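You operate a simulated robot arm through the tools that you are given. There is no shell and no other tool.

The job below is to be done with a simulated robot arm. You get a single attempt, and the scene is never put back.

JOB
Clamp the fence at the narrow carton's width and drop its divider in.
Fine: it takes the short divider.

It is judged by the outcome, as a careful person would: the job done as asked, and still so three seconds after it is handed in. It fails if anything else is knocked over, pushed out of place, dropped, spilled or broken.

ROBOT AND FRAMES
A 7-joint arm with a two-finger parallel gripper, fixed in place. Base frame: the origin is at the foot of the arm, x ahead of it, y to its left, z up; the work surface is at about z = 700. Readings come in mm, degrees, newtons and seconds.
Its first joint turns from -149.0 to 149.0 degrees. Payload 3.5 kg.
Tool frame: the origin (TCP) lies between the finger pads and is the grasp point; the fingertips stand 23 mm ahead of it; z points along the fingers, y is the line along which they close. Largest opening 94 mm; finger width 38, thickness 10; the body of the gripper, 54 by 96 mm, starts 39 mm behind the TCP.
Orientation is that of the tool frame in the base frame, as a unit quaternion [x, y, z, w]. With the fingers straight down and closing along the base's y, the tool's x points along the base's -x, its y along +y and its z along -z.

CONTROLS
- The arm moves only by the tool arm_command. Its argument "moves" is a list of rows, each an object of numbers (a shift or turn left out is 0, a gripper value left out holds the last): "wx", "wy", "wz": the turn, a rotation vector about the tool's x, y, z in units of 6 degrees (1.0 is 6 degrees); "dx", "dy", "dz": the shift along the tool's x, y, z in units of 40 mm (1.0 is 40 mm); "grip": the opening, from 0 (shut) to 1 (fully open). In form: [{"wx": .., "wy": .., "wz": .., "dx": .., "dy": .., "dz": .., "grip": ..}, ...]. A call has 1 to 20 rows; each row shifts and turns the commanded pose from where the row before left it, along the tool's axes as they then stand. A call with a number of a shift or a turn outside -1 to 1 is refused whole. Each row takes 0.2 s and may step no farther than 50 mm and 8.6 degrees from the row before; otherwise, or with a gripper value out of range, the whole call is refused. Where a pose cannot be reached the arm comes as near as it can. A force on the tool above 70 N (or 10 N above the force at the start of the call, whichever is more), or a blocked arm, ends the call early, and 0.2 s more pass. Each finger travels about 153 mm/s and halts on what it meets, pressing with about 35 N; the grip force reading is that of the motor and also rises with nothing between the fingers. The clock runs only during rows and for 0.2 s after the last one: add rows that do not move to give the fingers time. The reply holds the time, the measured pose of the TCP, the force on the tool along the base axes, the opening and the grip force, in the units named above and with some noise, with the torque about the TCP (base axes, N m) and any sound that the robot's microphone picked up.
- Cameras (640 x 400 px; columns grow to the right, rows downward): "scene" is fixed at [400.2, 648.5, 1263.7]; the picture's right is [-0.35, -0.94, 0.00], its down [-0.81, 0.30, -0.51] and it looks along [0.48, -0.18, -0.86] (base axes); focal length 214 px, centre (320, 200). "wrist" rides on the gripper at [86, 16, -74] in the tool frame; the picture's right is [-0.18, 0.98, 0.00], its down [-0.58, -0.11, -0.81] and it looks along [-0.79, -0.15, 0.59] (tool axes); focal length 243 px, centre (320, 200).
- camera(camera): a new picture of that camera. It takes no simulated time.
- point_at(camera, pixels): for up to 12 pixels [column, row] of the newest picture of that camera ("zoom" is the newest enlarged one), the place [x, y, z] in the base frame of the surface seen there, good to about 3 mm. It takes no simulated time.
- inspect(camera, box): a new picture of the part [left, top, right, bottom] of that camera's present view, enlarged. It takes no simulated time.
- job_done(): hands the job in; it is judged then, once.

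Leave the gripper open and the arm clear of the work at the hand-in unless told otherwise.

The tools are called after "Call:" as a command line: name --argument value ..., lists and objects as JSON in quotes. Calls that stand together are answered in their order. arm_command: Moves the arm, as the interface text tells. Its arguments: {"type":"object","properties":{"moves":{"type":"array","items":{"type":"object","properties":{"wx":{"type":"number"},"wy":{"type":"number"},"wz":{"type":"number"},"dx":{"type":"number"},"dy":{"type":"number"},"dz":{"type":"number"},"grip":{"type":"number"}}}}},"required":["moves"]} The other tools are called the same way: camera (camera) takes a picture; point_at (camera, pixels) gives the place of the surface under pixels of a picture; inspect (camera, box) takes an enlarged picture of a part of a camera's view; job_done () hands the job in.

At the start:

```text
time_s: 0.0
tool_pos: [720.5, 464.3, 954.9]
ee_rot: [0.0, 1.0, 0.001, 0.0]
ft_force: [-0.7, -0.6, -0.9]
wrist_torque: [0.01, 0.01, 0.03]
opening: 94.1
grasp_force: 0.1
```

scene: 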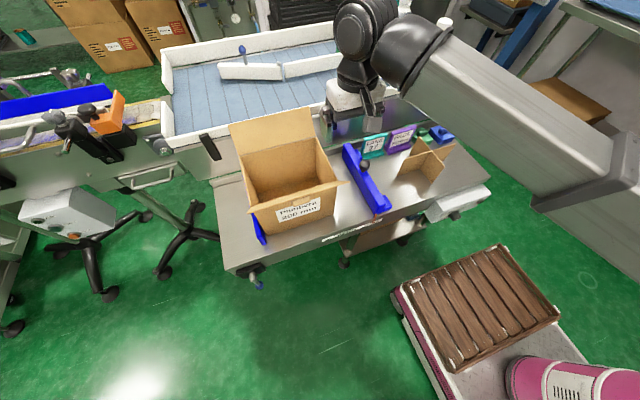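
wrist: 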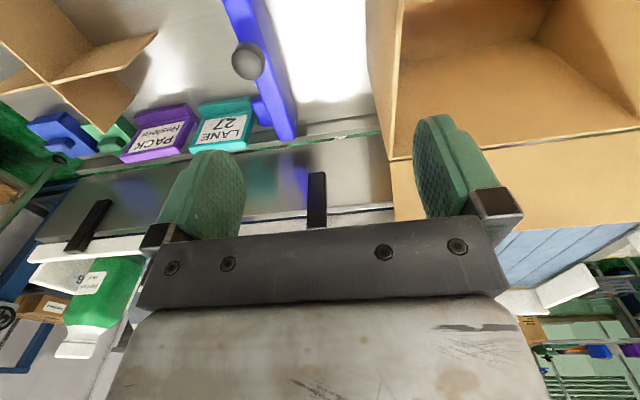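

I'll start by looking closely at the table: the carton sits around (285,180), the blue fence around (365,180), and dividers and tags around (420,150) in the scene picture.

Call:
inspect --camera "scene" --box '[210, 90, 500, 290]'

Call:
inspect --camera "wrist" --box '[0, 0, 320, 200]'

```text
2.00 times, centred on (355, 190) of scene
```

zoom: 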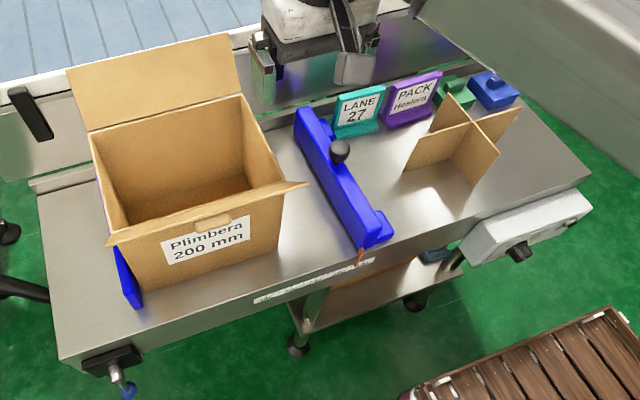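

```text
2.00 times, centred on (160, 100) of wrist
```

zoom: 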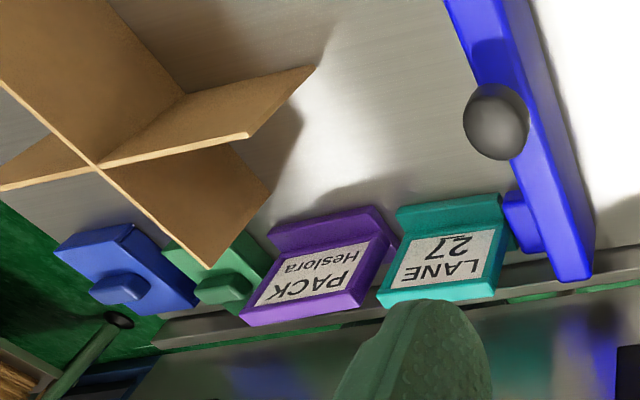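

The carton's label reads "Plimbera 200 mm", and there are signs "PACK Heslora" and "LANE 27". I'll zoom on the other areas for more labels, cartons and dividers.

Call:
inspect --camera "scene" --box '[0, 0, 220, 138]'

Call:
inspect --camera "scene" --box '[400, 100, 500, 163]'

Call:
inspect --camera "scene" --box '[320, 190, 440, 265]'

Call:
inspect --camera "scene" --box '[210, 200, 330, 300]'

Call:
inspect --camera "scene" --box '[320, 120, 420, 183]'

Call:
inspect --camera "scene" --box '[0, 60, 240, 210]'

```text
2.90 times, centred on (110, 69) of scene
```

zoom: 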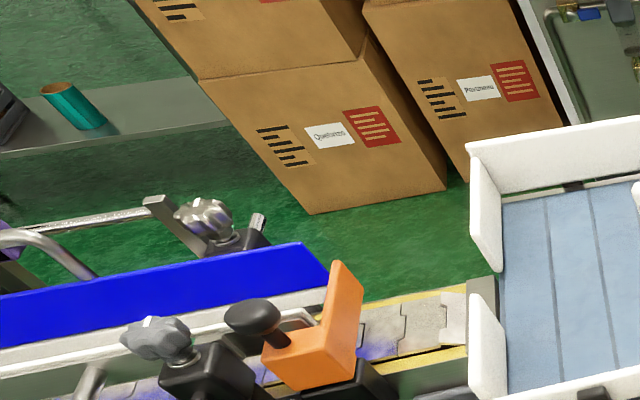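

```text
6.35 times, centred on (450, 132) of scene
```

zoom: 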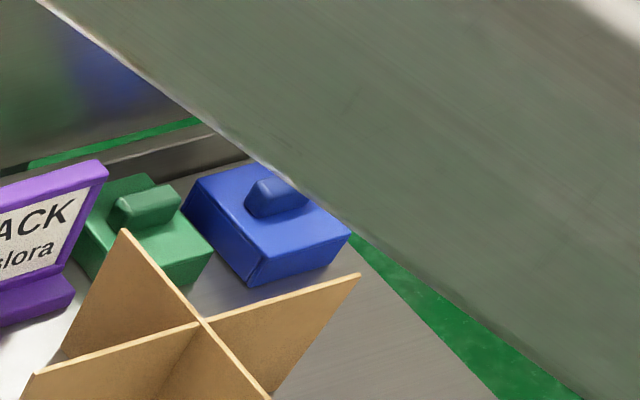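

```text
5.33 times, centred on (380, 228) of scene
```

zoom: 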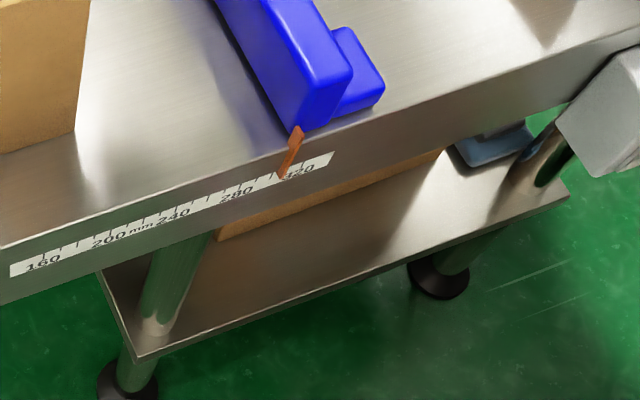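

```text
4.00 times, centred on (270, 250) of scene
```

zoom: 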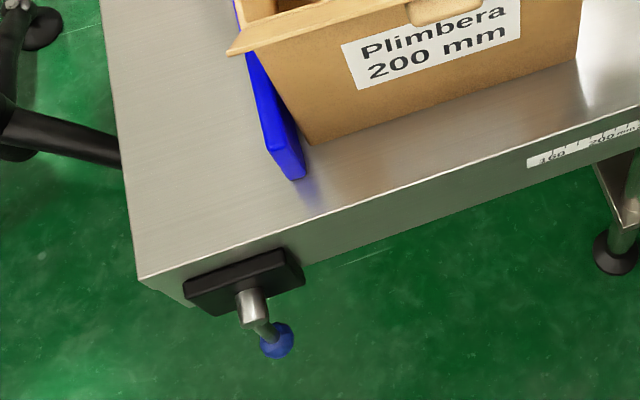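

```text
6.35 times, centred on (370, 152) of scene
```

zoom: 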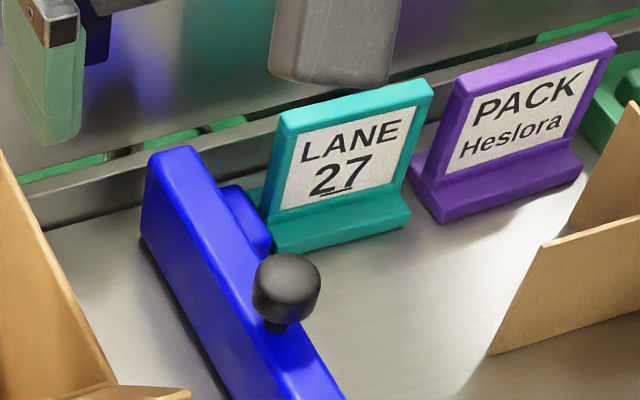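

```text
2.67 times, centred on (120, 135) of scene
```

zoom: 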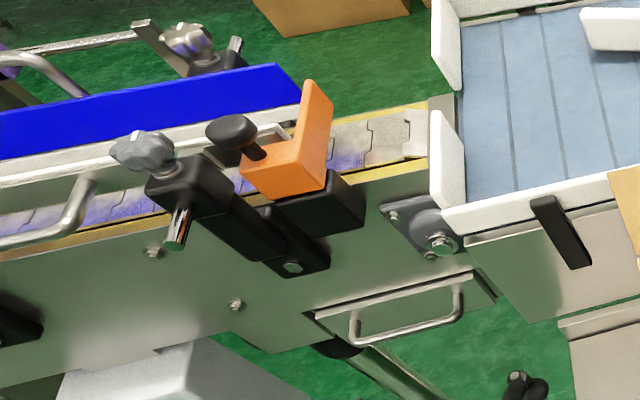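

The fence's pointer stands near 305 on a scale of 160 to 320 mm, and a lever with a blue ball sits at the table's front left corner, around (255,275). I'll measure the main features.

Call:
camera --camera "scene"

Call:
point_at --camera "scene" --pixels '[[346, 146], [384, 210], [365, 163], [360, 180], [372, 222], [255, 242], [260, 285], [247, 268], [225, 270], [222, 180], [402, 175], [432, 192]]'

Call:
point_at --camera "scene" --pixels '[[231, 126], [312, 107], [330, 182], [265, 208], [268, 233], [350, 208], [425, 150], [432, 140], [440, 132], [375, 145], [400, 138], [340, 183]]'

```text
taken
```

scene: 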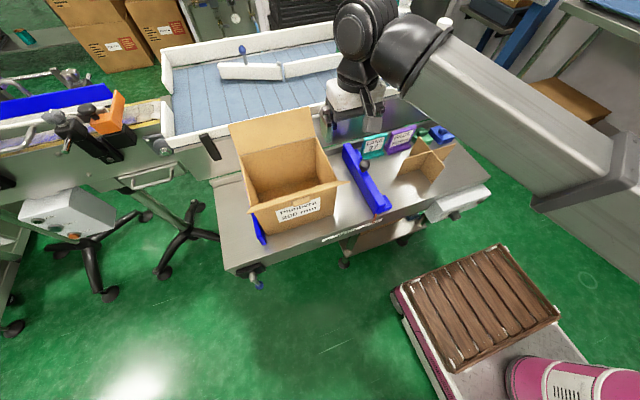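

```text
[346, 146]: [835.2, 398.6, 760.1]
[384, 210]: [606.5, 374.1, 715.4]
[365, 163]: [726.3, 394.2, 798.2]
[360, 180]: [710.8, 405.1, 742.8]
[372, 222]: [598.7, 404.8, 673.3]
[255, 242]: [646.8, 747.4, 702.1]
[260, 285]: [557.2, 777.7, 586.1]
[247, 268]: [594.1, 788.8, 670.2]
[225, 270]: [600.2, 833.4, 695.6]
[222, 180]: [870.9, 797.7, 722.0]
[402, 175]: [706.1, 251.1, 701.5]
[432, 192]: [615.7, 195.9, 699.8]
```

```text
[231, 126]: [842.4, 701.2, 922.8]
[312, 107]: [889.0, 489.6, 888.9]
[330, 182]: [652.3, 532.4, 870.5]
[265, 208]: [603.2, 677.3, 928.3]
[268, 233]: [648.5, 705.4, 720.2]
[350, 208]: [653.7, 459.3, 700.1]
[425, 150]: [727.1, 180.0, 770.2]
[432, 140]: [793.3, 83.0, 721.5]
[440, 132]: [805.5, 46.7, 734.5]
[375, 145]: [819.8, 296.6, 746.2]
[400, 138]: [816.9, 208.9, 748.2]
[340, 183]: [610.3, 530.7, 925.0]
```

The fence's left face is at about y=405 and the carton's right wall is at about y=510. I'll raise the arm well clear of the carton and pull it back towards the base, so the wrist camera can look over the whole table.

Call:
arm_command --moves '[{"dz": -1, "grip": 1}, {"dz": -1}, {"dz": -1}, {"dz": -1}, {"dx": 1}, {"dx": 1}, {"dx": 1}, {"dx": 1}]'

Call:
camera --camera "wrist"

Call:
camera --camera "scene"

```text
time_s: 1.8
tool_pos: [558.7, 465.0, 1113.9]
ee_rot: [0.0, 1.0, 0.001, 0.001]
ft_force: [-0.8, 0.9, -0.4]
wrist_torque: [0.0, -0.01, 0.02]
opening: 94.2
grasp_force: 0.0
```

```text
taken
```

wrist: 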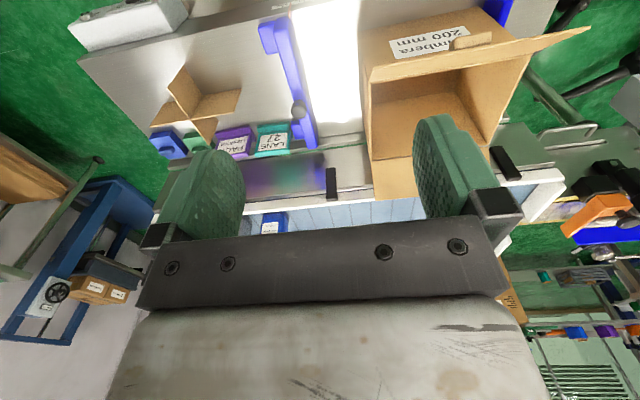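

```text
taken
```

scene: 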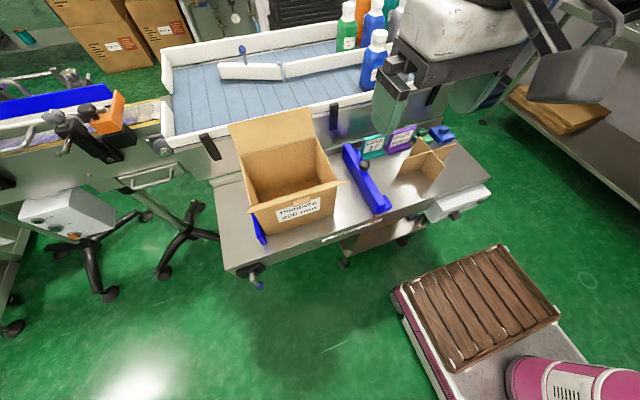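

Now bottles on the belt and the rest of the table are in view. I'll zoom on the bottles, the divider and the carton.

Call:
inspect --camera "scene" --box '[320, 0, 420, 110]'

Call:
inspect --camera "scene" --box '[390, 110, 490, 220]'

Call:
inspect --camera "wrist" --box '[70, 0, 330, 170]'

Call:
inspect --camera "wrist" --box '[330, 0, 640, 200]'

Call:
inspect --camera "wrist" --box '[0, 140, 180, 360]'

Call:
inspect --camera "scene" --box '[440, 0, 640, 160]'

```text
3.64 times, centred on (370, 55) of scene
```

zoom: 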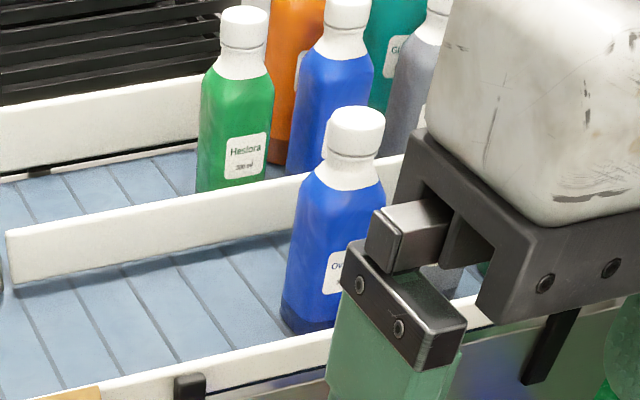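

```text
3.64 times, centred on (440, 165) of scene
```

zoom: 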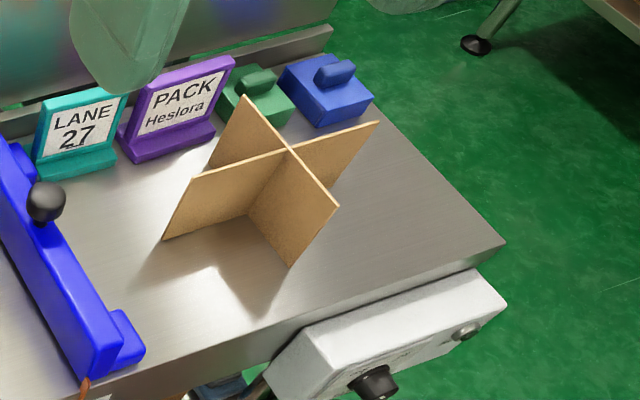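

```text
2.35 times, centred on (200, 85) of wrist
```

zoom: 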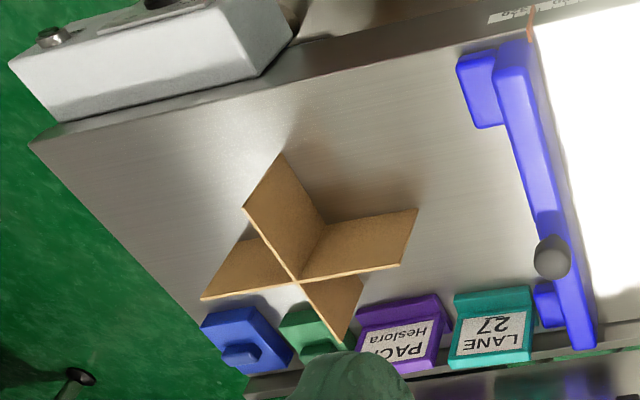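

```text
2.00 times, centred on (485, 100) of wrist
```

zoom: 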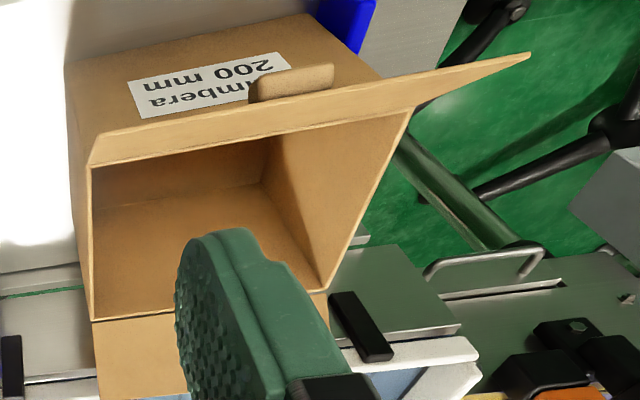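

```text
1.82 times, centred on (90, 250) of wrist
```

zoom: 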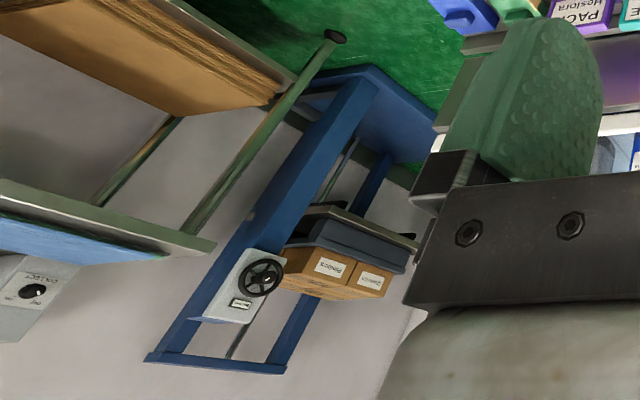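

```text
2.50 times, centred on (540, 80) of scene
```

zoom: 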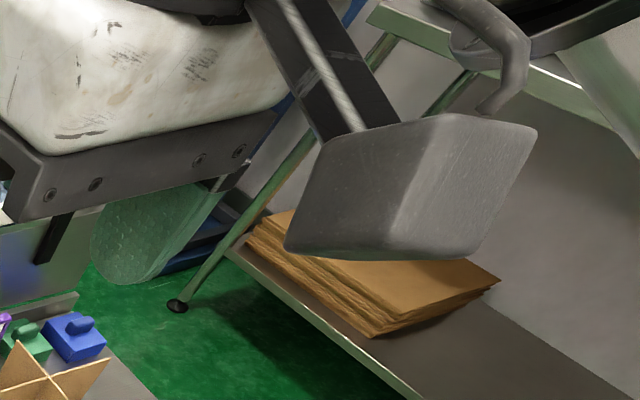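

The only cross divider I see so far is at about (425,165). There's something cardboard-coloured on the shelf beneath the table, around (380,235), so I'll check it and measure the divider.

Call:
inspect --camera "scene" --box '[320, 190, 500, 290]'

Call:
point_at --camera "scene" --pixels '[[380, 238], [400, 230], [365, 248], [420, 255], [434, 132], [444, 140], [460, 133], [452, 145]]'

Call:
inspect --camera "wrist" --box '[60, 0, 220, 60]'

```text
3.56 times, centred on (410, 240) of scene
```

zoom: 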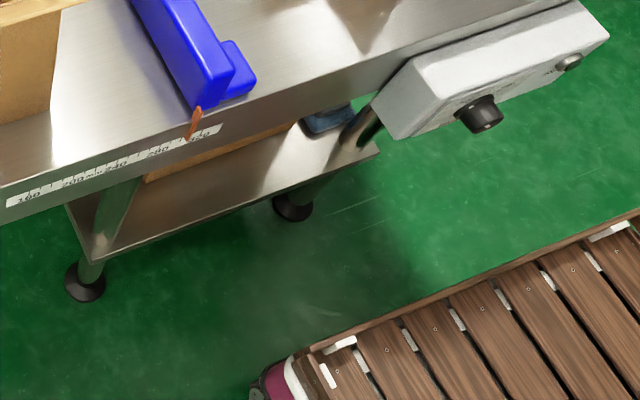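

```text
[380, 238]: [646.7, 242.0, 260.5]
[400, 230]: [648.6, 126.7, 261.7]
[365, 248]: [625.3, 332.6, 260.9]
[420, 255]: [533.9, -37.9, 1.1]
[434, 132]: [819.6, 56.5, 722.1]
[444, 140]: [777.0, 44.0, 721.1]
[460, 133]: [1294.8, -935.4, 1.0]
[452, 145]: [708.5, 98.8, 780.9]
```

```text
4.00 times, centred on (140, 30) of wrist
```

zoom: 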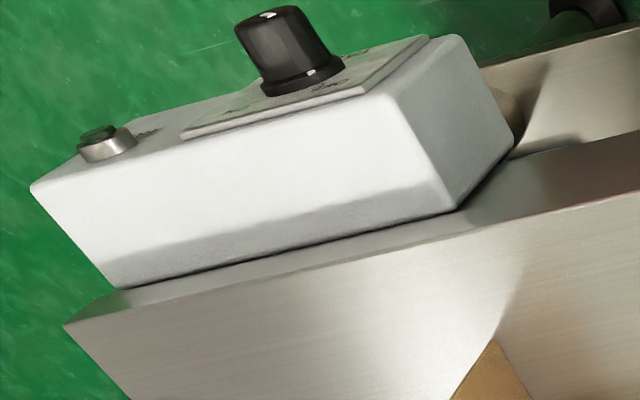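

A control box with a knob and button is on the table's front right; it isn't part of this job. Next, the lever at the front left corner, around (255,275), and the fence's black knob.

Call:
inspect --camera "scene" --box '[225, 245, 285, 300]'

Call:
point_at --camera "zoom" --pixels '[[130, 120], [190, 160], [300, 170], [230, 240], [270, 300], [310, 360], [350, 420], [380, 450], [160, 260]]'

```text
7.27 times, centred on (255, 272) of scene
```

zoom: 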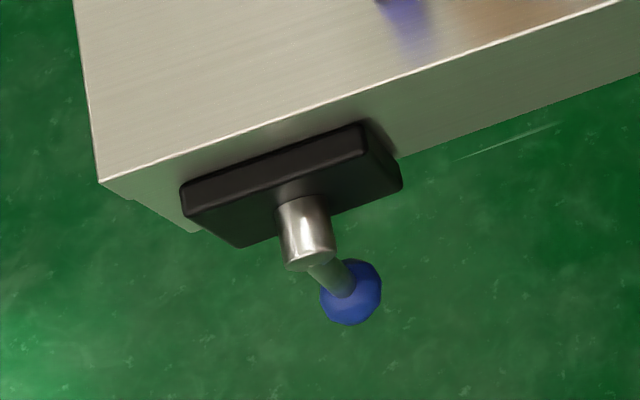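

```text
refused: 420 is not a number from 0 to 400
```

Call:
point_at --camera "zoom" --pixels '[[190, 195], [370, 135], [398, 185], [240, 240], [290, 205], [305, 230], [310, 265], [335, 275], [345, 300], [365, 275], [335, 315], [100, 185]]'

```text
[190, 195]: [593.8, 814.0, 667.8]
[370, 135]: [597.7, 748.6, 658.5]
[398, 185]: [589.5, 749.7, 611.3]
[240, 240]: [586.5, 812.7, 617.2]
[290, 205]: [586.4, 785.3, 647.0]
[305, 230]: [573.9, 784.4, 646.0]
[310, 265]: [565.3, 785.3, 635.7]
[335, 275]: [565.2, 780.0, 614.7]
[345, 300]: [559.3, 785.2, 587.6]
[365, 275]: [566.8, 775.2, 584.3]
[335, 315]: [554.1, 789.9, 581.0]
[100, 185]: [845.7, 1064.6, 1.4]
```

The lever: a black plate on the table's front face, centred near (595,781,640), with a hub sticking out along -x and an arm hanging down to a blue ball near (563,782,586), so it should turn about the x axis. I'll move the arm in front of it, well clear of the table, to see it up close.

Call:
arm_command --moves '[{"dx": 1}, {"dx": 1}, {"dx": 1}, {"dx": 0.5, "dy": 1}, {"dy": 1}, {"dy": 1}, {"dy": 1}, {"dy": 1}, {"dy": 1}, {"dy": 1}, {"dy": 0.6}, {"dz": 1}, {"dz": 1}, {"dz": 1}, {"dz": 1}, {"dz": 1}]'

Call:
camera --camera "wrist"

Call:
camera --camera "scene"

```text
time_s: 5.2
tool_pos: [429.7, 777.4, 885.0]
ee_rot: [0.0, 1.0, 0.0, -0.001]
ft_force: [0.6, -0.5, -0.4]
wrist_torque: [0.02, 0.01, 0.01]
opening: 94.1
grasp_force: 0.1
out of reach, approached as far as the arm can: row 1, 2, 3
```

```text
taken
```

wrist: 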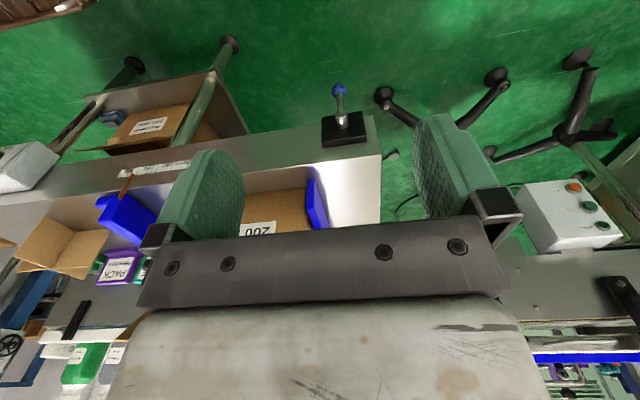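

```text
taken
```

scene: 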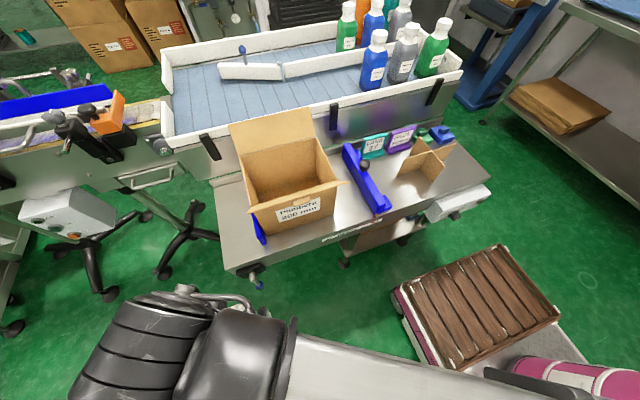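

A labelled carton lies on the lower shelf, at about (150,128) in the wrist picture. I'll zoom on it and on the lever at (340,110).

Call:
inspect --camera "wrist" --box '[80, 80, 220, 180]'

Call:
inspect --camera "wrist" --box '[290, 70, 400, 160]'

Call:
inspect --camera "wrist" --box '[0, 160, 180, 300]'

Call:
inspect --camera "scene" --box '[320, 0, 480, 100]'

```text
4.00 times, centred on (150, 130) of wrist
```

zoom: 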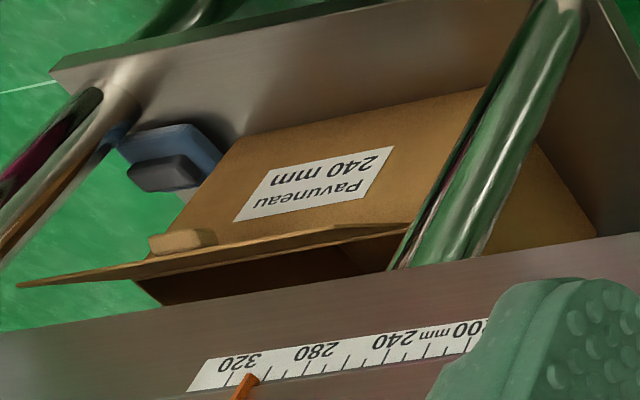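

```text
4.44 times, centred on (345, 115) of wrist
```

zoom: 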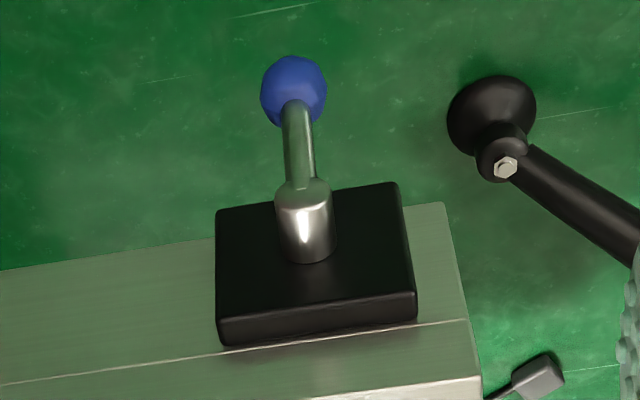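

```text
2.86 times, centred on (90, 230) of wrist
```

zoom: 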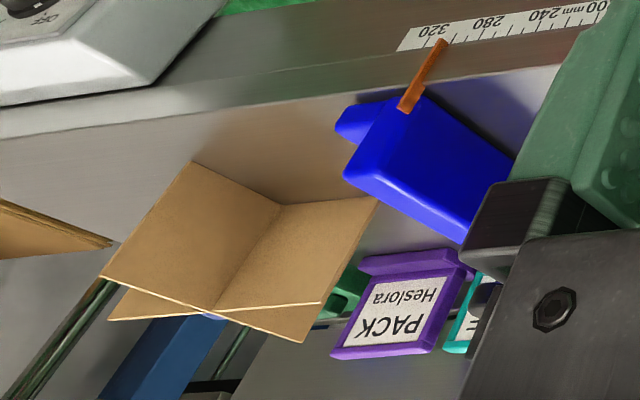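

```text
4.00 times, centred on (400, 50) of scene
```

zoom: 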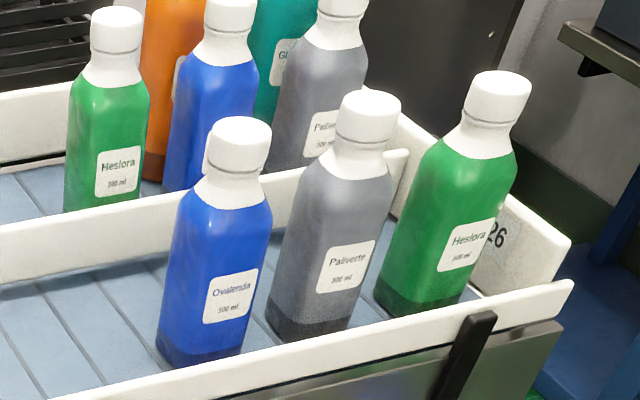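

That settles which carton: the "Pavuneau 240 mm" on the shelf is the wide one, and "Plimbera 200 mm" on the table is the narrow one, so the fence goes to 200. The divider on the table is the only one around. I'll take a closer look at the lever for measurements and markings.

Call:
arm_command --moves '[{"dz": 1}, {"dz": 1}, {"dz": 0.5}]'

Call:
camera --camera "wrist"

Call:
inspect --camera "wrist" --box '[260, 80, 430, 200]'

```text
time_s: 6.0
tool_pos: [430.8, 777.9, 786.0]
ee_rot: [0.0, 1.0, 0.0, 0.0]
ft_force: [-0.3, -0.2, 0.1]
wrist_torque: [0.0, -0.01, 0.02]
opening: 93.9
grasp_force: 0.2
```

```text
taken
```

wrist: 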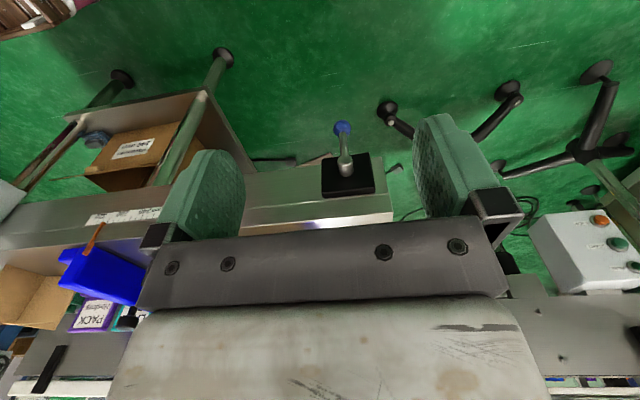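

```text
3.33 times, centred on (345, 140) of wrist
```

zoom: 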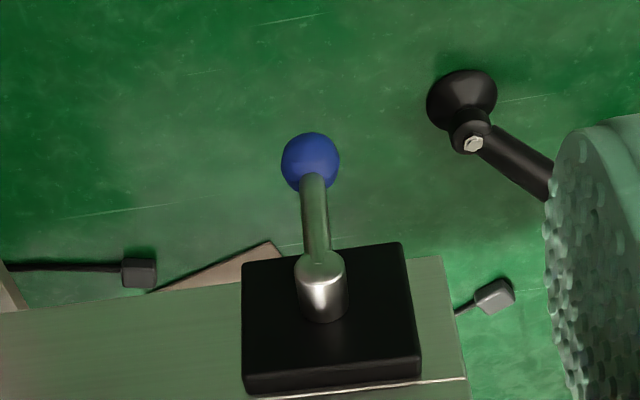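

Call:
point_at --camera "zoom" --pixels '[[242, 265], [403, 245], [420, 372], [244, 385], [320, 310], [320, 265], [314, 200], [310, 160], [285, 160], [335, 160], [310, 136], [330, 360]]'

Call:
point_at --camera "wrist" --pixels '[[95, 238], [86, 252], [80, 262], [120, 220], [155, 212], [100, 216], [140, 300]]'

```text
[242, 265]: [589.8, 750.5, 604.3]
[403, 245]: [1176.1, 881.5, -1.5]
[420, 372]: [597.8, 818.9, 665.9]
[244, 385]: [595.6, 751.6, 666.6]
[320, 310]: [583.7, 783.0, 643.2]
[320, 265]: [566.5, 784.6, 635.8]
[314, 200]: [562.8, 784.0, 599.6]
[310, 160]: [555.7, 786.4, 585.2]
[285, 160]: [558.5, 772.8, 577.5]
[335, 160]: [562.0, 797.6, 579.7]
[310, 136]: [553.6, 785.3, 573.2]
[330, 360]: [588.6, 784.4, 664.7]
```

```text
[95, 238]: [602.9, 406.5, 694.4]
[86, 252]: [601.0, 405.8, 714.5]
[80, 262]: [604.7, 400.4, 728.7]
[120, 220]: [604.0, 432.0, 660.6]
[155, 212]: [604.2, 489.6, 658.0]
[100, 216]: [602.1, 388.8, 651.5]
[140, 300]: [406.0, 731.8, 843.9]
```

Lever geometry: the hub axis is at y≈785, z≈636, and the ball centre is at about (566,785,578). Before touching it I'll measure the fence, knob, scale and divider from above, so the arm goes back up and to the right.

Call:
arm_command --moves '[{"dz": -1}, {"dz": -1}, {"dz": -1}, {"dz": -1}, {"dz": -1}, {"dy": -1}, {"dy": -1}, {"dy": -1}, {"dy": -1}, {"dy": -1}, {"dy": -1}, {"dy": -1}, {"dy": -1}, {"dy": -1}, {"dy": -1}, {"dy": -1, "dx": -0.5}, {"dy": -1, "dx": -0.5}, {"dx": -1}, {"dx": -1}]'

Call:
camera --camera "wrist"

Call:
camera --camera "scene"

```text
time_s: 10.0
tool_pos: [550.7, 297.5, 986.1]
ee_rot: [0.0, 1.0, 0.0, 0.0]
ft_force: [0.3, 0.3, 0.3]
wrist_torque: [0.0, -0.01, 0.0]
opening: 94.1
grasp_force: 0.0
```

```text
taken
```

wrist: 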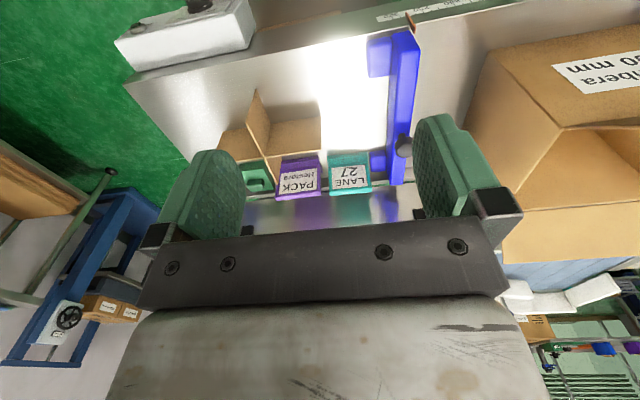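

```text
taken
```

scene: 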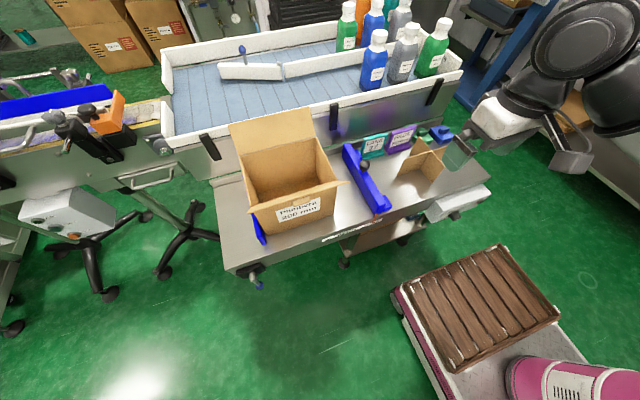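

I'll enlarge the fence and pointer in the wrist view and measure the fence faces, knob and feet, plus the divider.

Call:
inspect --camera "wrist" --box '[320, 0, 480, 200]'

Call:
inspect --camera "wrist" --box '[180, 60, 340, 200]'

Call:
point_at --camera "wrist" --pixels '[[392, 40], [413, 36], [400, 60], [412, 70], [390, 120], [404, 145], [404, 138], [376, 60], [378, 40], [375, 165], [392, 180], [412, 20]]'

Call:
point_at --camera "scene" --pixels '[[344, 148], [350, 143], [345, 158], [366, 180], [374, 185], [383, 208], [373, 213], [365, 164], [357, 143], [388, 205], [358, 170], [376, 215]]'

```text
2.00 times, centred on (400, 100) of wrist
```

zoom: 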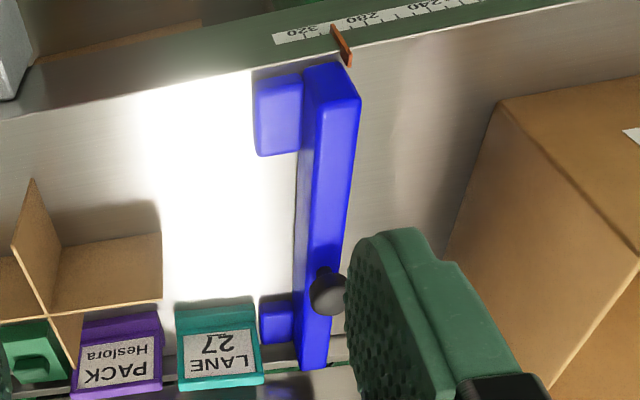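

```text
2.86 times, centred on (260, 130) of wrist
```

zoom: 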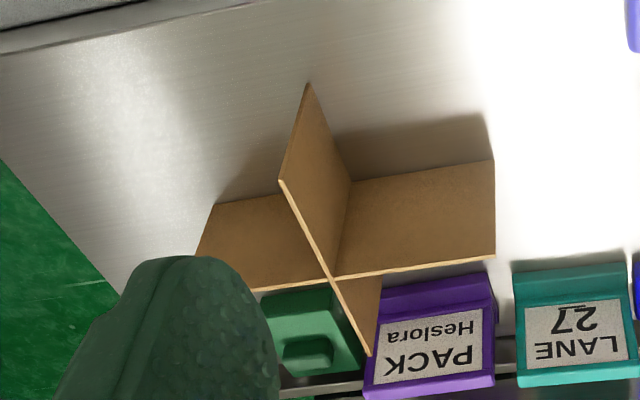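

```text
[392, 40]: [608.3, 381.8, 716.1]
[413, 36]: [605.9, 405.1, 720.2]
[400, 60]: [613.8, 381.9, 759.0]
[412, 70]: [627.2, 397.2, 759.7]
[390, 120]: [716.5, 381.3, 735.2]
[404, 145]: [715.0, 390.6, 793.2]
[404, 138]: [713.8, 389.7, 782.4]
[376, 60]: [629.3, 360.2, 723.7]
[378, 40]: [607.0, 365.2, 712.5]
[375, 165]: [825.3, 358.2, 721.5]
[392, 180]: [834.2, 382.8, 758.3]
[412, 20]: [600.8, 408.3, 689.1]
```

```text
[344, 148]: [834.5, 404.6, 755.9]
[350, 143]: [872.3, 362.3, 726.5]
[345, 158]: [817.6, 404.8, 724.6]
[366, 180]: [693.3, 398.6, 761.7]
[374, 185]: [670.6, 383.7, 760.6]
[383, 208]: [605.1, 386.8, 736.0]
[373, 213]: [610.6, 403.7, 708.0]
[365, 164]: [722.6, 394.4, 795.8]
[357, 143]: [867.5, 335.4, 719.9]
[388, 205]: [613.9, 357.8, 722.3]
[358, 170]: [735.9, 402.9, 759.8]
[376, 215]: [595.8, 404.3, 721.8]
```

The fence is at x 605–835, y 381–405, top z 760, with feet at both ends on its right side and the knob at (720,393,790). Now I'll read the scale closely and measure the fixed fence and the carton.

Call:
inspect --camera "scene" --box '[318, 205, 390, 250]'

Call:
point_at --camera "zoom" --pixels '[[20, 330], [600, 165], [480, 200], [470, 230], [60, 310], [200, 275], [330, 240], [480, 190]]'

Call:
point_at --camera "scene" --pixels '[[251, 215], [258, 240], [262, 243], [275, 236], [334, 212], [335, 215], [300, 222], [240, 160], [330, 195], [256, 225], [266, 240]]'

Call:
point_at --camera "wrist" --pixels '[[480, 115], [468, 125], [500, 100], [495, 55], [490, 80], [560, 60], [600, 100], [565, 125], [510, 140]]'

```text
8.89 times, centred on (354, 228) of scene
```

zoom: 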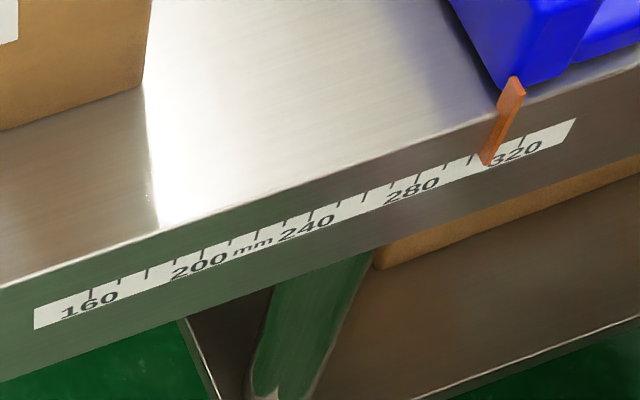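

```text
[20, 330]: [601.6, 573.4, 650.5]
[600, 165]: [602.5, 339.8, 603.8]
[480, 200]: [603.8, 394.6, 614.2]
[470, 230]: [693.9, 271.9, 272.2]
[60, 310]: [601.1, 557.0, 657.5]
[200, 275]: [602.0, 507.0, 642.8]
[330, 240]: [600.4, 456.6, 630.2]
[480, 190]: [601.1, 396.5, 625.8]
```

```text
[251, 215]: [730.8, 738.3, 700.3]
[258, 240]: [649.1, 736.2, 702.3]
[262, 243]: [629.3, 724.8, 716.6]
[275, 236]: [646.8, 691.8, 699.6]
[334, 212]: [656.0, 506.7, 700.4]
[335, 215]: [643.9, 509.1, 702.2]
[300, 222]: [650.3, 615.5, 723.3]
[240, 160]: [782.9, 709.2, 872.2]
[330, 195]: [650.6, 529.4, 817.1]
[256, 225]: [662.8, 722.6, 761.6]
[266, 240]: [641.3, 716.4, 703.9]
```

```text
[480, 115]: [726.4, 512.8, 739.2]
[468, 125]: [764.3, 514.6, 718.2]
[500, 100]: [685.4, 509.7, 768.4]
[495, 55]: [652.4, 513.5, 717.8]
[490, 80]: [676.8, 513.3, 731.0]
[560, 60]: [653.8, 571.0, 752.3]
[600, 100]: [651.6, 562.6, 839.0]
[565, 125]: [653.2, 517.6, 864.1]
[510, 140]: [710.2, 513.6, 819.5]
```

Carton: right wall at y≈513, front wall at x≈651, width 200 out to y≈713. So the fence's left face must move from y≈405 to about 513. Now I'll measure the divider's arm ends and centre.

Call:
inspect --camera "wrist" --box '[200, 80, 330, 170]'

Call:
inspect --camera "scene" --box '[390, 120, 470, 200]'

```text
4.44 times, centred on (265, 125) of wrist
```

zoom: 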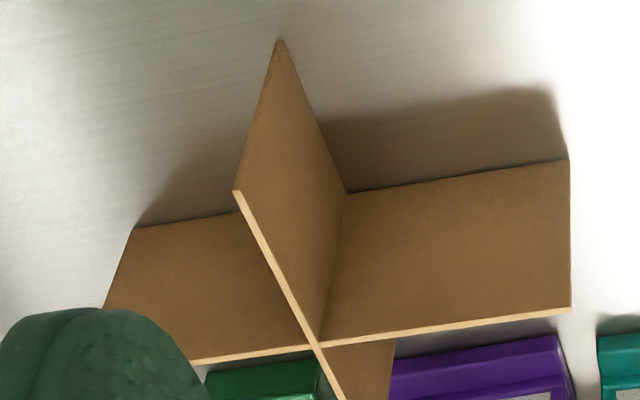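

```text
5.00 times, centred on (430, 160) of scene
```

zoom: 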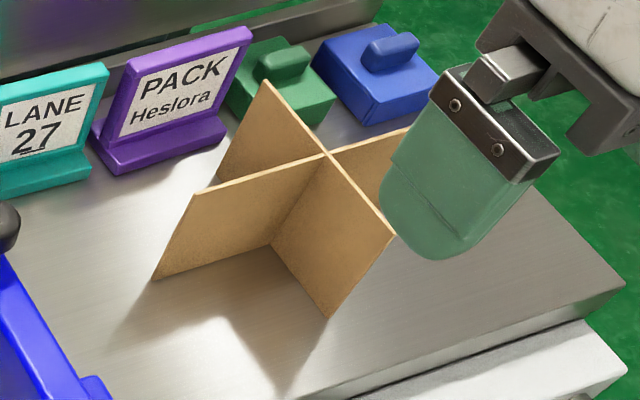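

Call:
point_at --camera "zoom" --pixels '[[195, 193], [328, 153], [266, 82], [393, 237], [154, 279], [330, 317], [271, 242], [260, 172], [360, 193], [295, 115], [372, 146], [345, 173]]'

Call:
point_at --camera "wrist" --pixels '[[248, 119], [272, 157], [328, 150], [328, 116], [260, 138], [300, 154], [257, 90], [227, 132], [240, 162], [290, 135]]'

```text
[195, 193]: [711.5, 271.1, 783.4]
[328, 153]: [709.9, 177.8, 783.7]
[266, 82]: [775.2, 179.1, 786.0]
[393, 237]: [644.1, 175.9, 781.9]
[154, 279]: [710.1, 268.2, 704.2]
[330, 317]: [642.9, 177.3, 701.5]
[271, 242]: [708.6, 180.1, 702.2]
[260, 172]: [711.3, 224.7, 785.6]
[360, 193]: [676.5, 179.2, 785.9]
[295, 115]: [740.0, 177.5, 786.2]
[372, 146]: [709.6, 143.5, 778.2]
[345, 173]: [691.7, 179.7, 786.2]
```

```text
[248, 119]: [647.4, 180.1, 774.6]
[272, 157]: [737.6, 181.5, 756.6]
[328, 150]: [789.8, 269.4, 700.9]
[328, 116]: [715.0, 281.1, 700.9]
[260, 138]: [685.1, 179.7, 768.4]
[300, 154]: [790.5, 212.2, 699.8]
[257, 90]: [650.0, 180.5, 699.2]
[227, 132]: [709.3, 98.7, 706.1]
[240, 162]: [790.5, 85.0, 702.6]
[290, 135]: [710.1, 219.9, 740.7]
```

The divider is already aligned with the axes: centre (710,179), about 184 mm along y, 133 mm along x, top at z≈785. That suits a 200 mm carton.

Now the fence. I'll turn the tool 90° so the fingers close along x with the camera on the right, shut the fingers, and go above the right side of the fence near (655,335), then tilt a little so the fingertips lead towards +y.

Call:
arm_command --moves '[{"wz": -1, "grip": 0}, {"wz": -1}, {"wz": -1}, {"wz": -1}, {"wz": -1}, {"wz": -1}, {"wz": -1}, {"wz": -1}, {"wz": -1}, {"wz": -1}, {"wz": -1}, {"wz": -1}, {"wz": -1}, {"wz": -1}, {"wz": -1}, {"dy": -1, "dx": -0.5}, {"dy": -1, "dx": -0.44}, {"dy": -0.6}]'

Call:
camera --camera "scene"

Call:
camera --camera "wrist"

```text
time_s: 13.8
tool_pos: [653.7, 334.8, 986.4]
ee_rot: [-0.707, 0.707, 0.0, -0.001]
ft_force: [-0.3, -0.7, 0.2]
wrist_torque: [0.0, -0.03, 0.0]
opening: 0.0
grasp_force: 34.1
```

```text
taken
```

scene: 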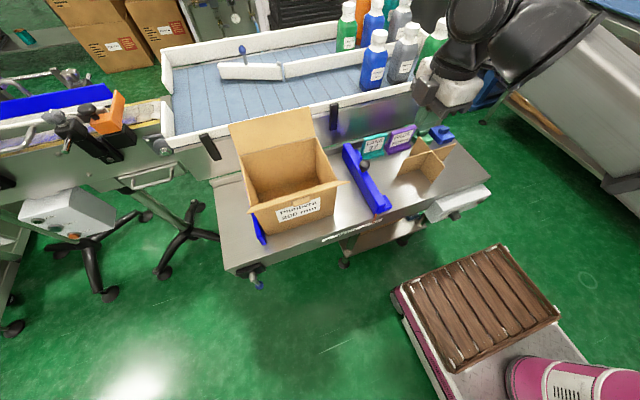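

```text
taken
```

wrist: 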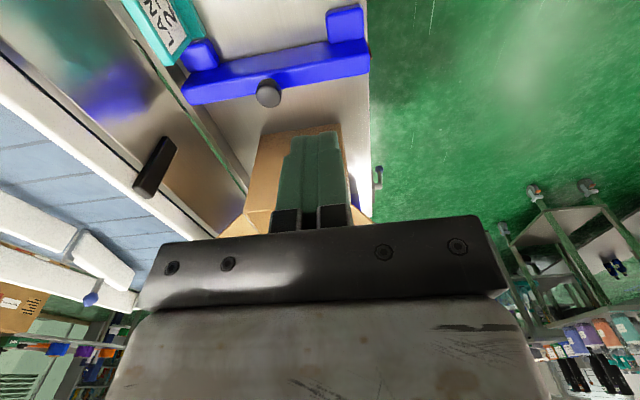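

The tool is turned and the fingers are shut. I'll descend to z≈790 beside the fence, tilt 12°, and look before going lower.

Call:
arm_command --moves '[{"dz": 1}, {"dz": 1}, {"dz": 1}, {"dz": 1}, {"dz": 0.9}, {"wy": -1}, {"wy": -1}]'

Call:
camera --camera "scene"

Call:
camera --camera "wrist"

```text
time_s: 15.4
tool_pos: [652.8, 336.7, 789.9]
ee_rot: [-0.703, 0.703, 0.075, 0.074]
ft_force: [0.0, 0.4, 0.4]
wrist_torque: [0.02, -0.02, 0.01]
opening: 0.0
grasp_force: 34.7
```

```text
taken
```

scene: 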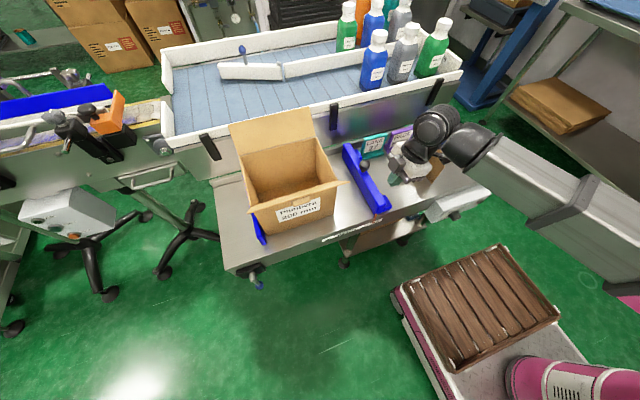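

```text
taken
```

wrist: 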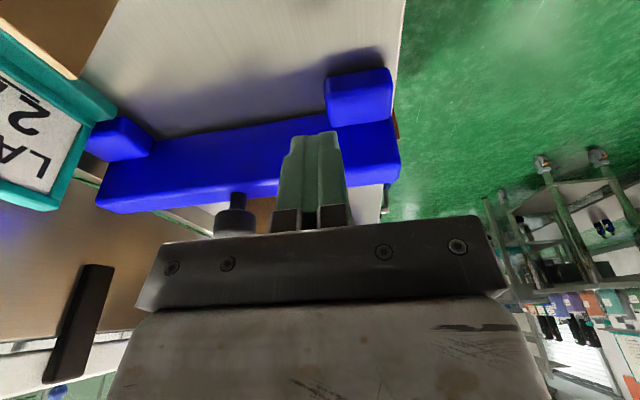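

The tilt is right, with the fingertips leading towards +y. I'll lower to z≈747, then advance about 12 mm to stop just short of the fence.

Call:
arm_command --moves '[{"dx": 0.112, "dz": 0.525}, {"dx": 0.112, "dz": 0.525}, {"dx": -0.293, "dz": 0.062}, {}]'

Call:
inspect --camera "scene" --box '[320, 120, 480, 230]'

Call:
camera --camera "wrist"

```text
time_s: 16.4
tool_pos: [654.9, 347.7, 746.9]
ee_rot: [0.704, -0.703, -0.074, -0.074]
ft_force: [-0.9, 0.7, 0.0]
wrist_torque: [-0.01, 0.01, -0.01]
opening: 0.2
grasp_force: 34.8
```

```text
3.64 times, centred on (400, 175) of scene
```

zoom: 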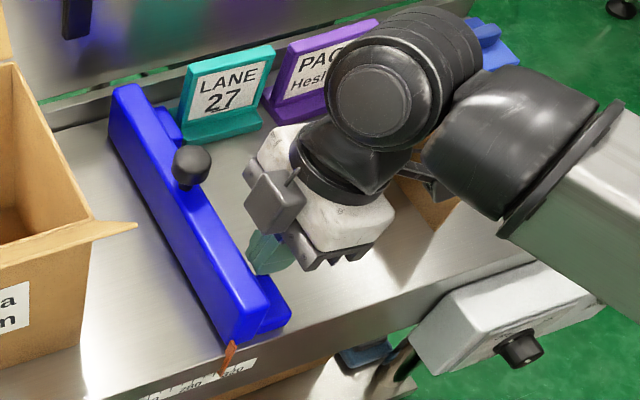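

```text
taken
```

wrist: 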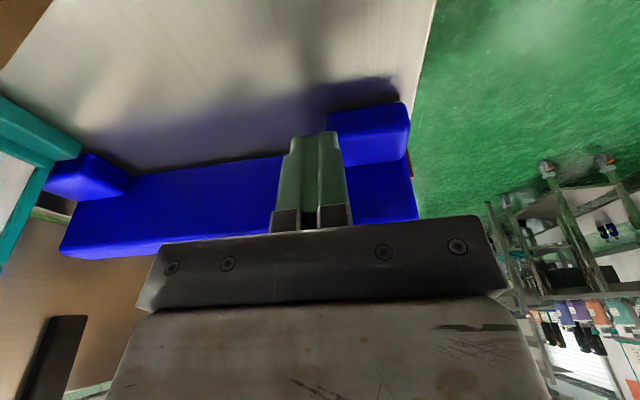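

There's a grey box attached to the gripper at (387,175) in the scene picture; I need to know where it sits so it won't touch the carton.

Call:
point_at --camera "zoom" --pixels '[[272, 200], [255, 180], [275, 225], [260, 240], [300, 240], [190, 165], [280, 150], [340, 240], [265, 265]]'

Call:
inspect --camera "scene" --box '[365, 140, 445, 200]'

```text
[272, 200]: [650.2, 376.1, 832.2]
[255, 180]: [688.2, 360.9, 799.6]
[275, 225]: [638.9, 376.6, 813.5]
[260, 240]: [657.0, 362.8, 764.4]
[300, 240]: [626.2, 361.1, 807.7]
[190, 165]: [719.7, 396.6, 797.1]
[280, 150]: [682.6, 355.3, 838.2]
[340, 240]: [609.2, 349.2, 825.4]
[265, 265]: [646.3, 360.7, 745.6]
```

```text
6.67 times, centred on (405, 170) of scene
```

zoom: 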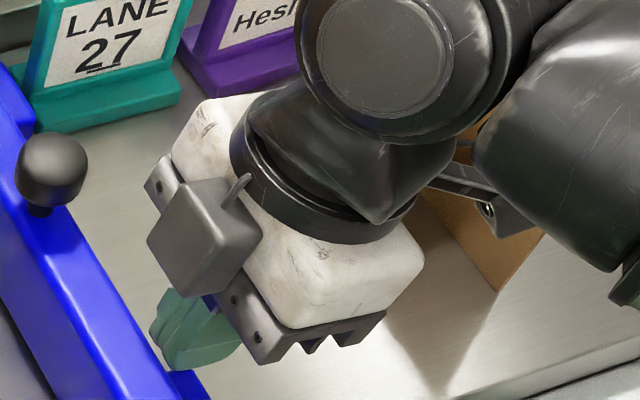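

That box leads the fingertips by only a few millimetres, so one more 6° of tilt gives it ample clearance from the carton. Then I'll advance slowly to touch the fence and see whether it slides.

Call:
arm_command --moves '[{"wy": -1}, {}, {"dx": -0.19, "dz": 0.0618}, {"dx": -0.19, "dz": 0.0618}, {"dx": -0.19, "dz": 0.0618}, {}]'

Call:
inspect --camera "scene" --box '[300, 120, 460, 250]'

Call:
inspect --camera "scene" --box '[318, 205, 390, 250]'

```text
time_s: 17.5
tool_pos: [653.9, 355.0, 747.5]
ee_rot: [-0.697, 0.702, 0.102, 0.103]
ft_force: [6.1, -36.1, 12.5]
wrist_torque: [-0.25, 0.11, -0.14]
opening: 0.2
grasp_force: 35.1
stopped in row 5: the force on the tool passed its limit at 87 N (the readings are from after the stop); the commanded pose is now the measured one
```

```text
3.08 times, centred on (380, 185) of scene
```

zoom: 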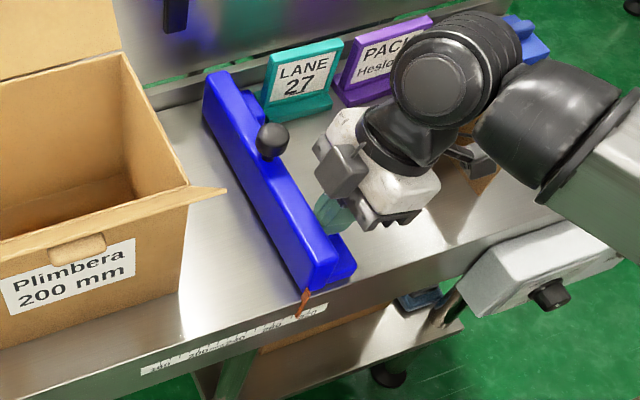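

```text
8.89 times, centred on (354, 228) of scene
```

zoom: 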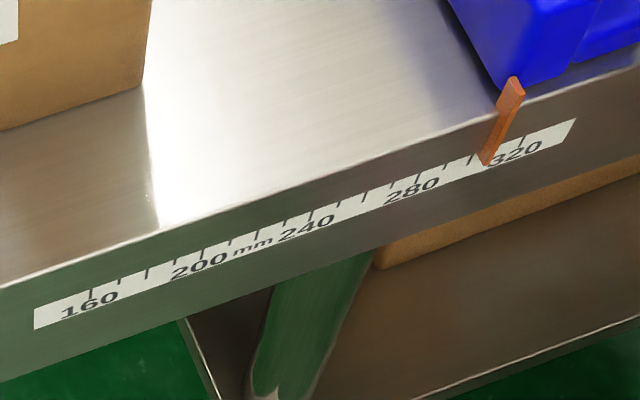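

The fence didn't budge at 87 N and its pointer still reads about 307, so it's clamped as it stands. I need to release the lever first, slide the fence, then clamp it again. First I'll back off, rise, straighten the tool and turn it back.

Call:
arm_command --moves '[{"dx": 0.475, "dz": -0.155}, {"dx": -0.31, "dz": -0.951}, {"dx": -0.31, "dz": -0.951}, {"dx": -0.31, "dz": -0.951}, {"dx": -0.31, "dz": -0.951}, {"dx": -0.31, "dz": -0.951}, {"wy": 1}, {"wy": 1}, {"wy": 1}, {}]'

Call:
camera --camera "wrist"

```text
time_s: 19.7
tool_pos: [652.4, 343.3, 946.7]
ee_rot: [-0.706, 0.708, -0.007, -0.007]
ft_force: [0.1, 0.1, 0.1]
wrist_torque: [0.01, -0.01, 0.04]
opening: 0.0
grasp_force: 34.7
```

```text
taken
```

wrist: 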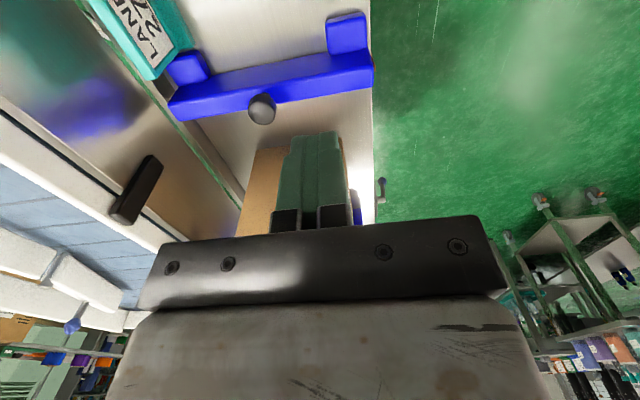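

The arm is clear. Next: turn the tool back 90° and travel to the front of the lever, staying high.

Call:
arm_command --moves '[{"wz": 1}, {"wz": 1}, {"wz": 1}, {"wz": 1}, {"wz": 1}, {"wz": 1}, {"wz": 1}, {"wz": 1}, {"wz": 1}, {"wz": 1}, {"wz": 1}, {"wz": 1}, {"wz": 1}, {"wz": 1}, {"wz": 1}, {}]'

Call:
arm_command --moves '[{"dx": 0.8, "dy": 0.6}, {"dx": 0.8, "dy": 0.6}, {"dx": 0.6, "dy": 0.8}, {"dx": 0.6, "dy": 0.8}, {"dx": 0.6, "dy": 0.9}, {"dx": 0.6, "dy": 0.9}, {"dx": 0.6, "dy": 0.9}, {"dx": 0.5, "dy": 0.9}, {"dx": 0.5, "dy": 0.9}, {"dy": 1}, {"dy": 1}, {"dy": 1}, {"dy": 0.6}, {}]'

Call:
camera --camera "scene"

```text
time_s: 23.1
tool_pos: [653.6, 344.2, 947.4]
ee_rot: [0.002, 1.0, -0.009, 0.001]
ft_force: [-0.8, 0.6, 0.3]
wrist_torque: [0.02, 0.02, -0.04]
opening: 0.0
grasp_force: 34.4
```

```text
time_s: 26.1
tool_pos: [431.7, 779.5, 938.2]
ee_rot: [0.002, 1.0, -0.008, 0.001]
ft_force: [-0.6, -0.3, 0.4]
wrist_torque: [0.01, 0.0, 0.0]
opening: 0.2
grasp_force: 35.3
```

```text
taken
```

scene: 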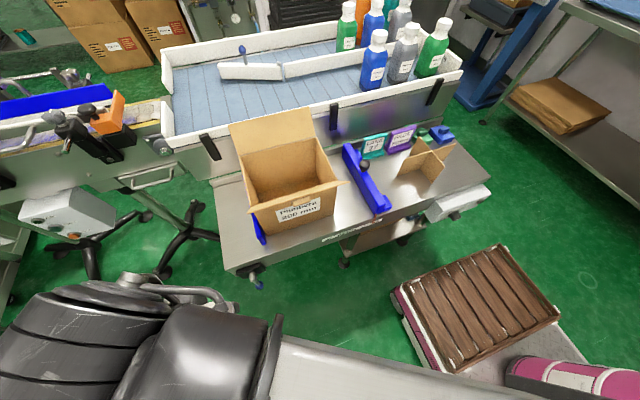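

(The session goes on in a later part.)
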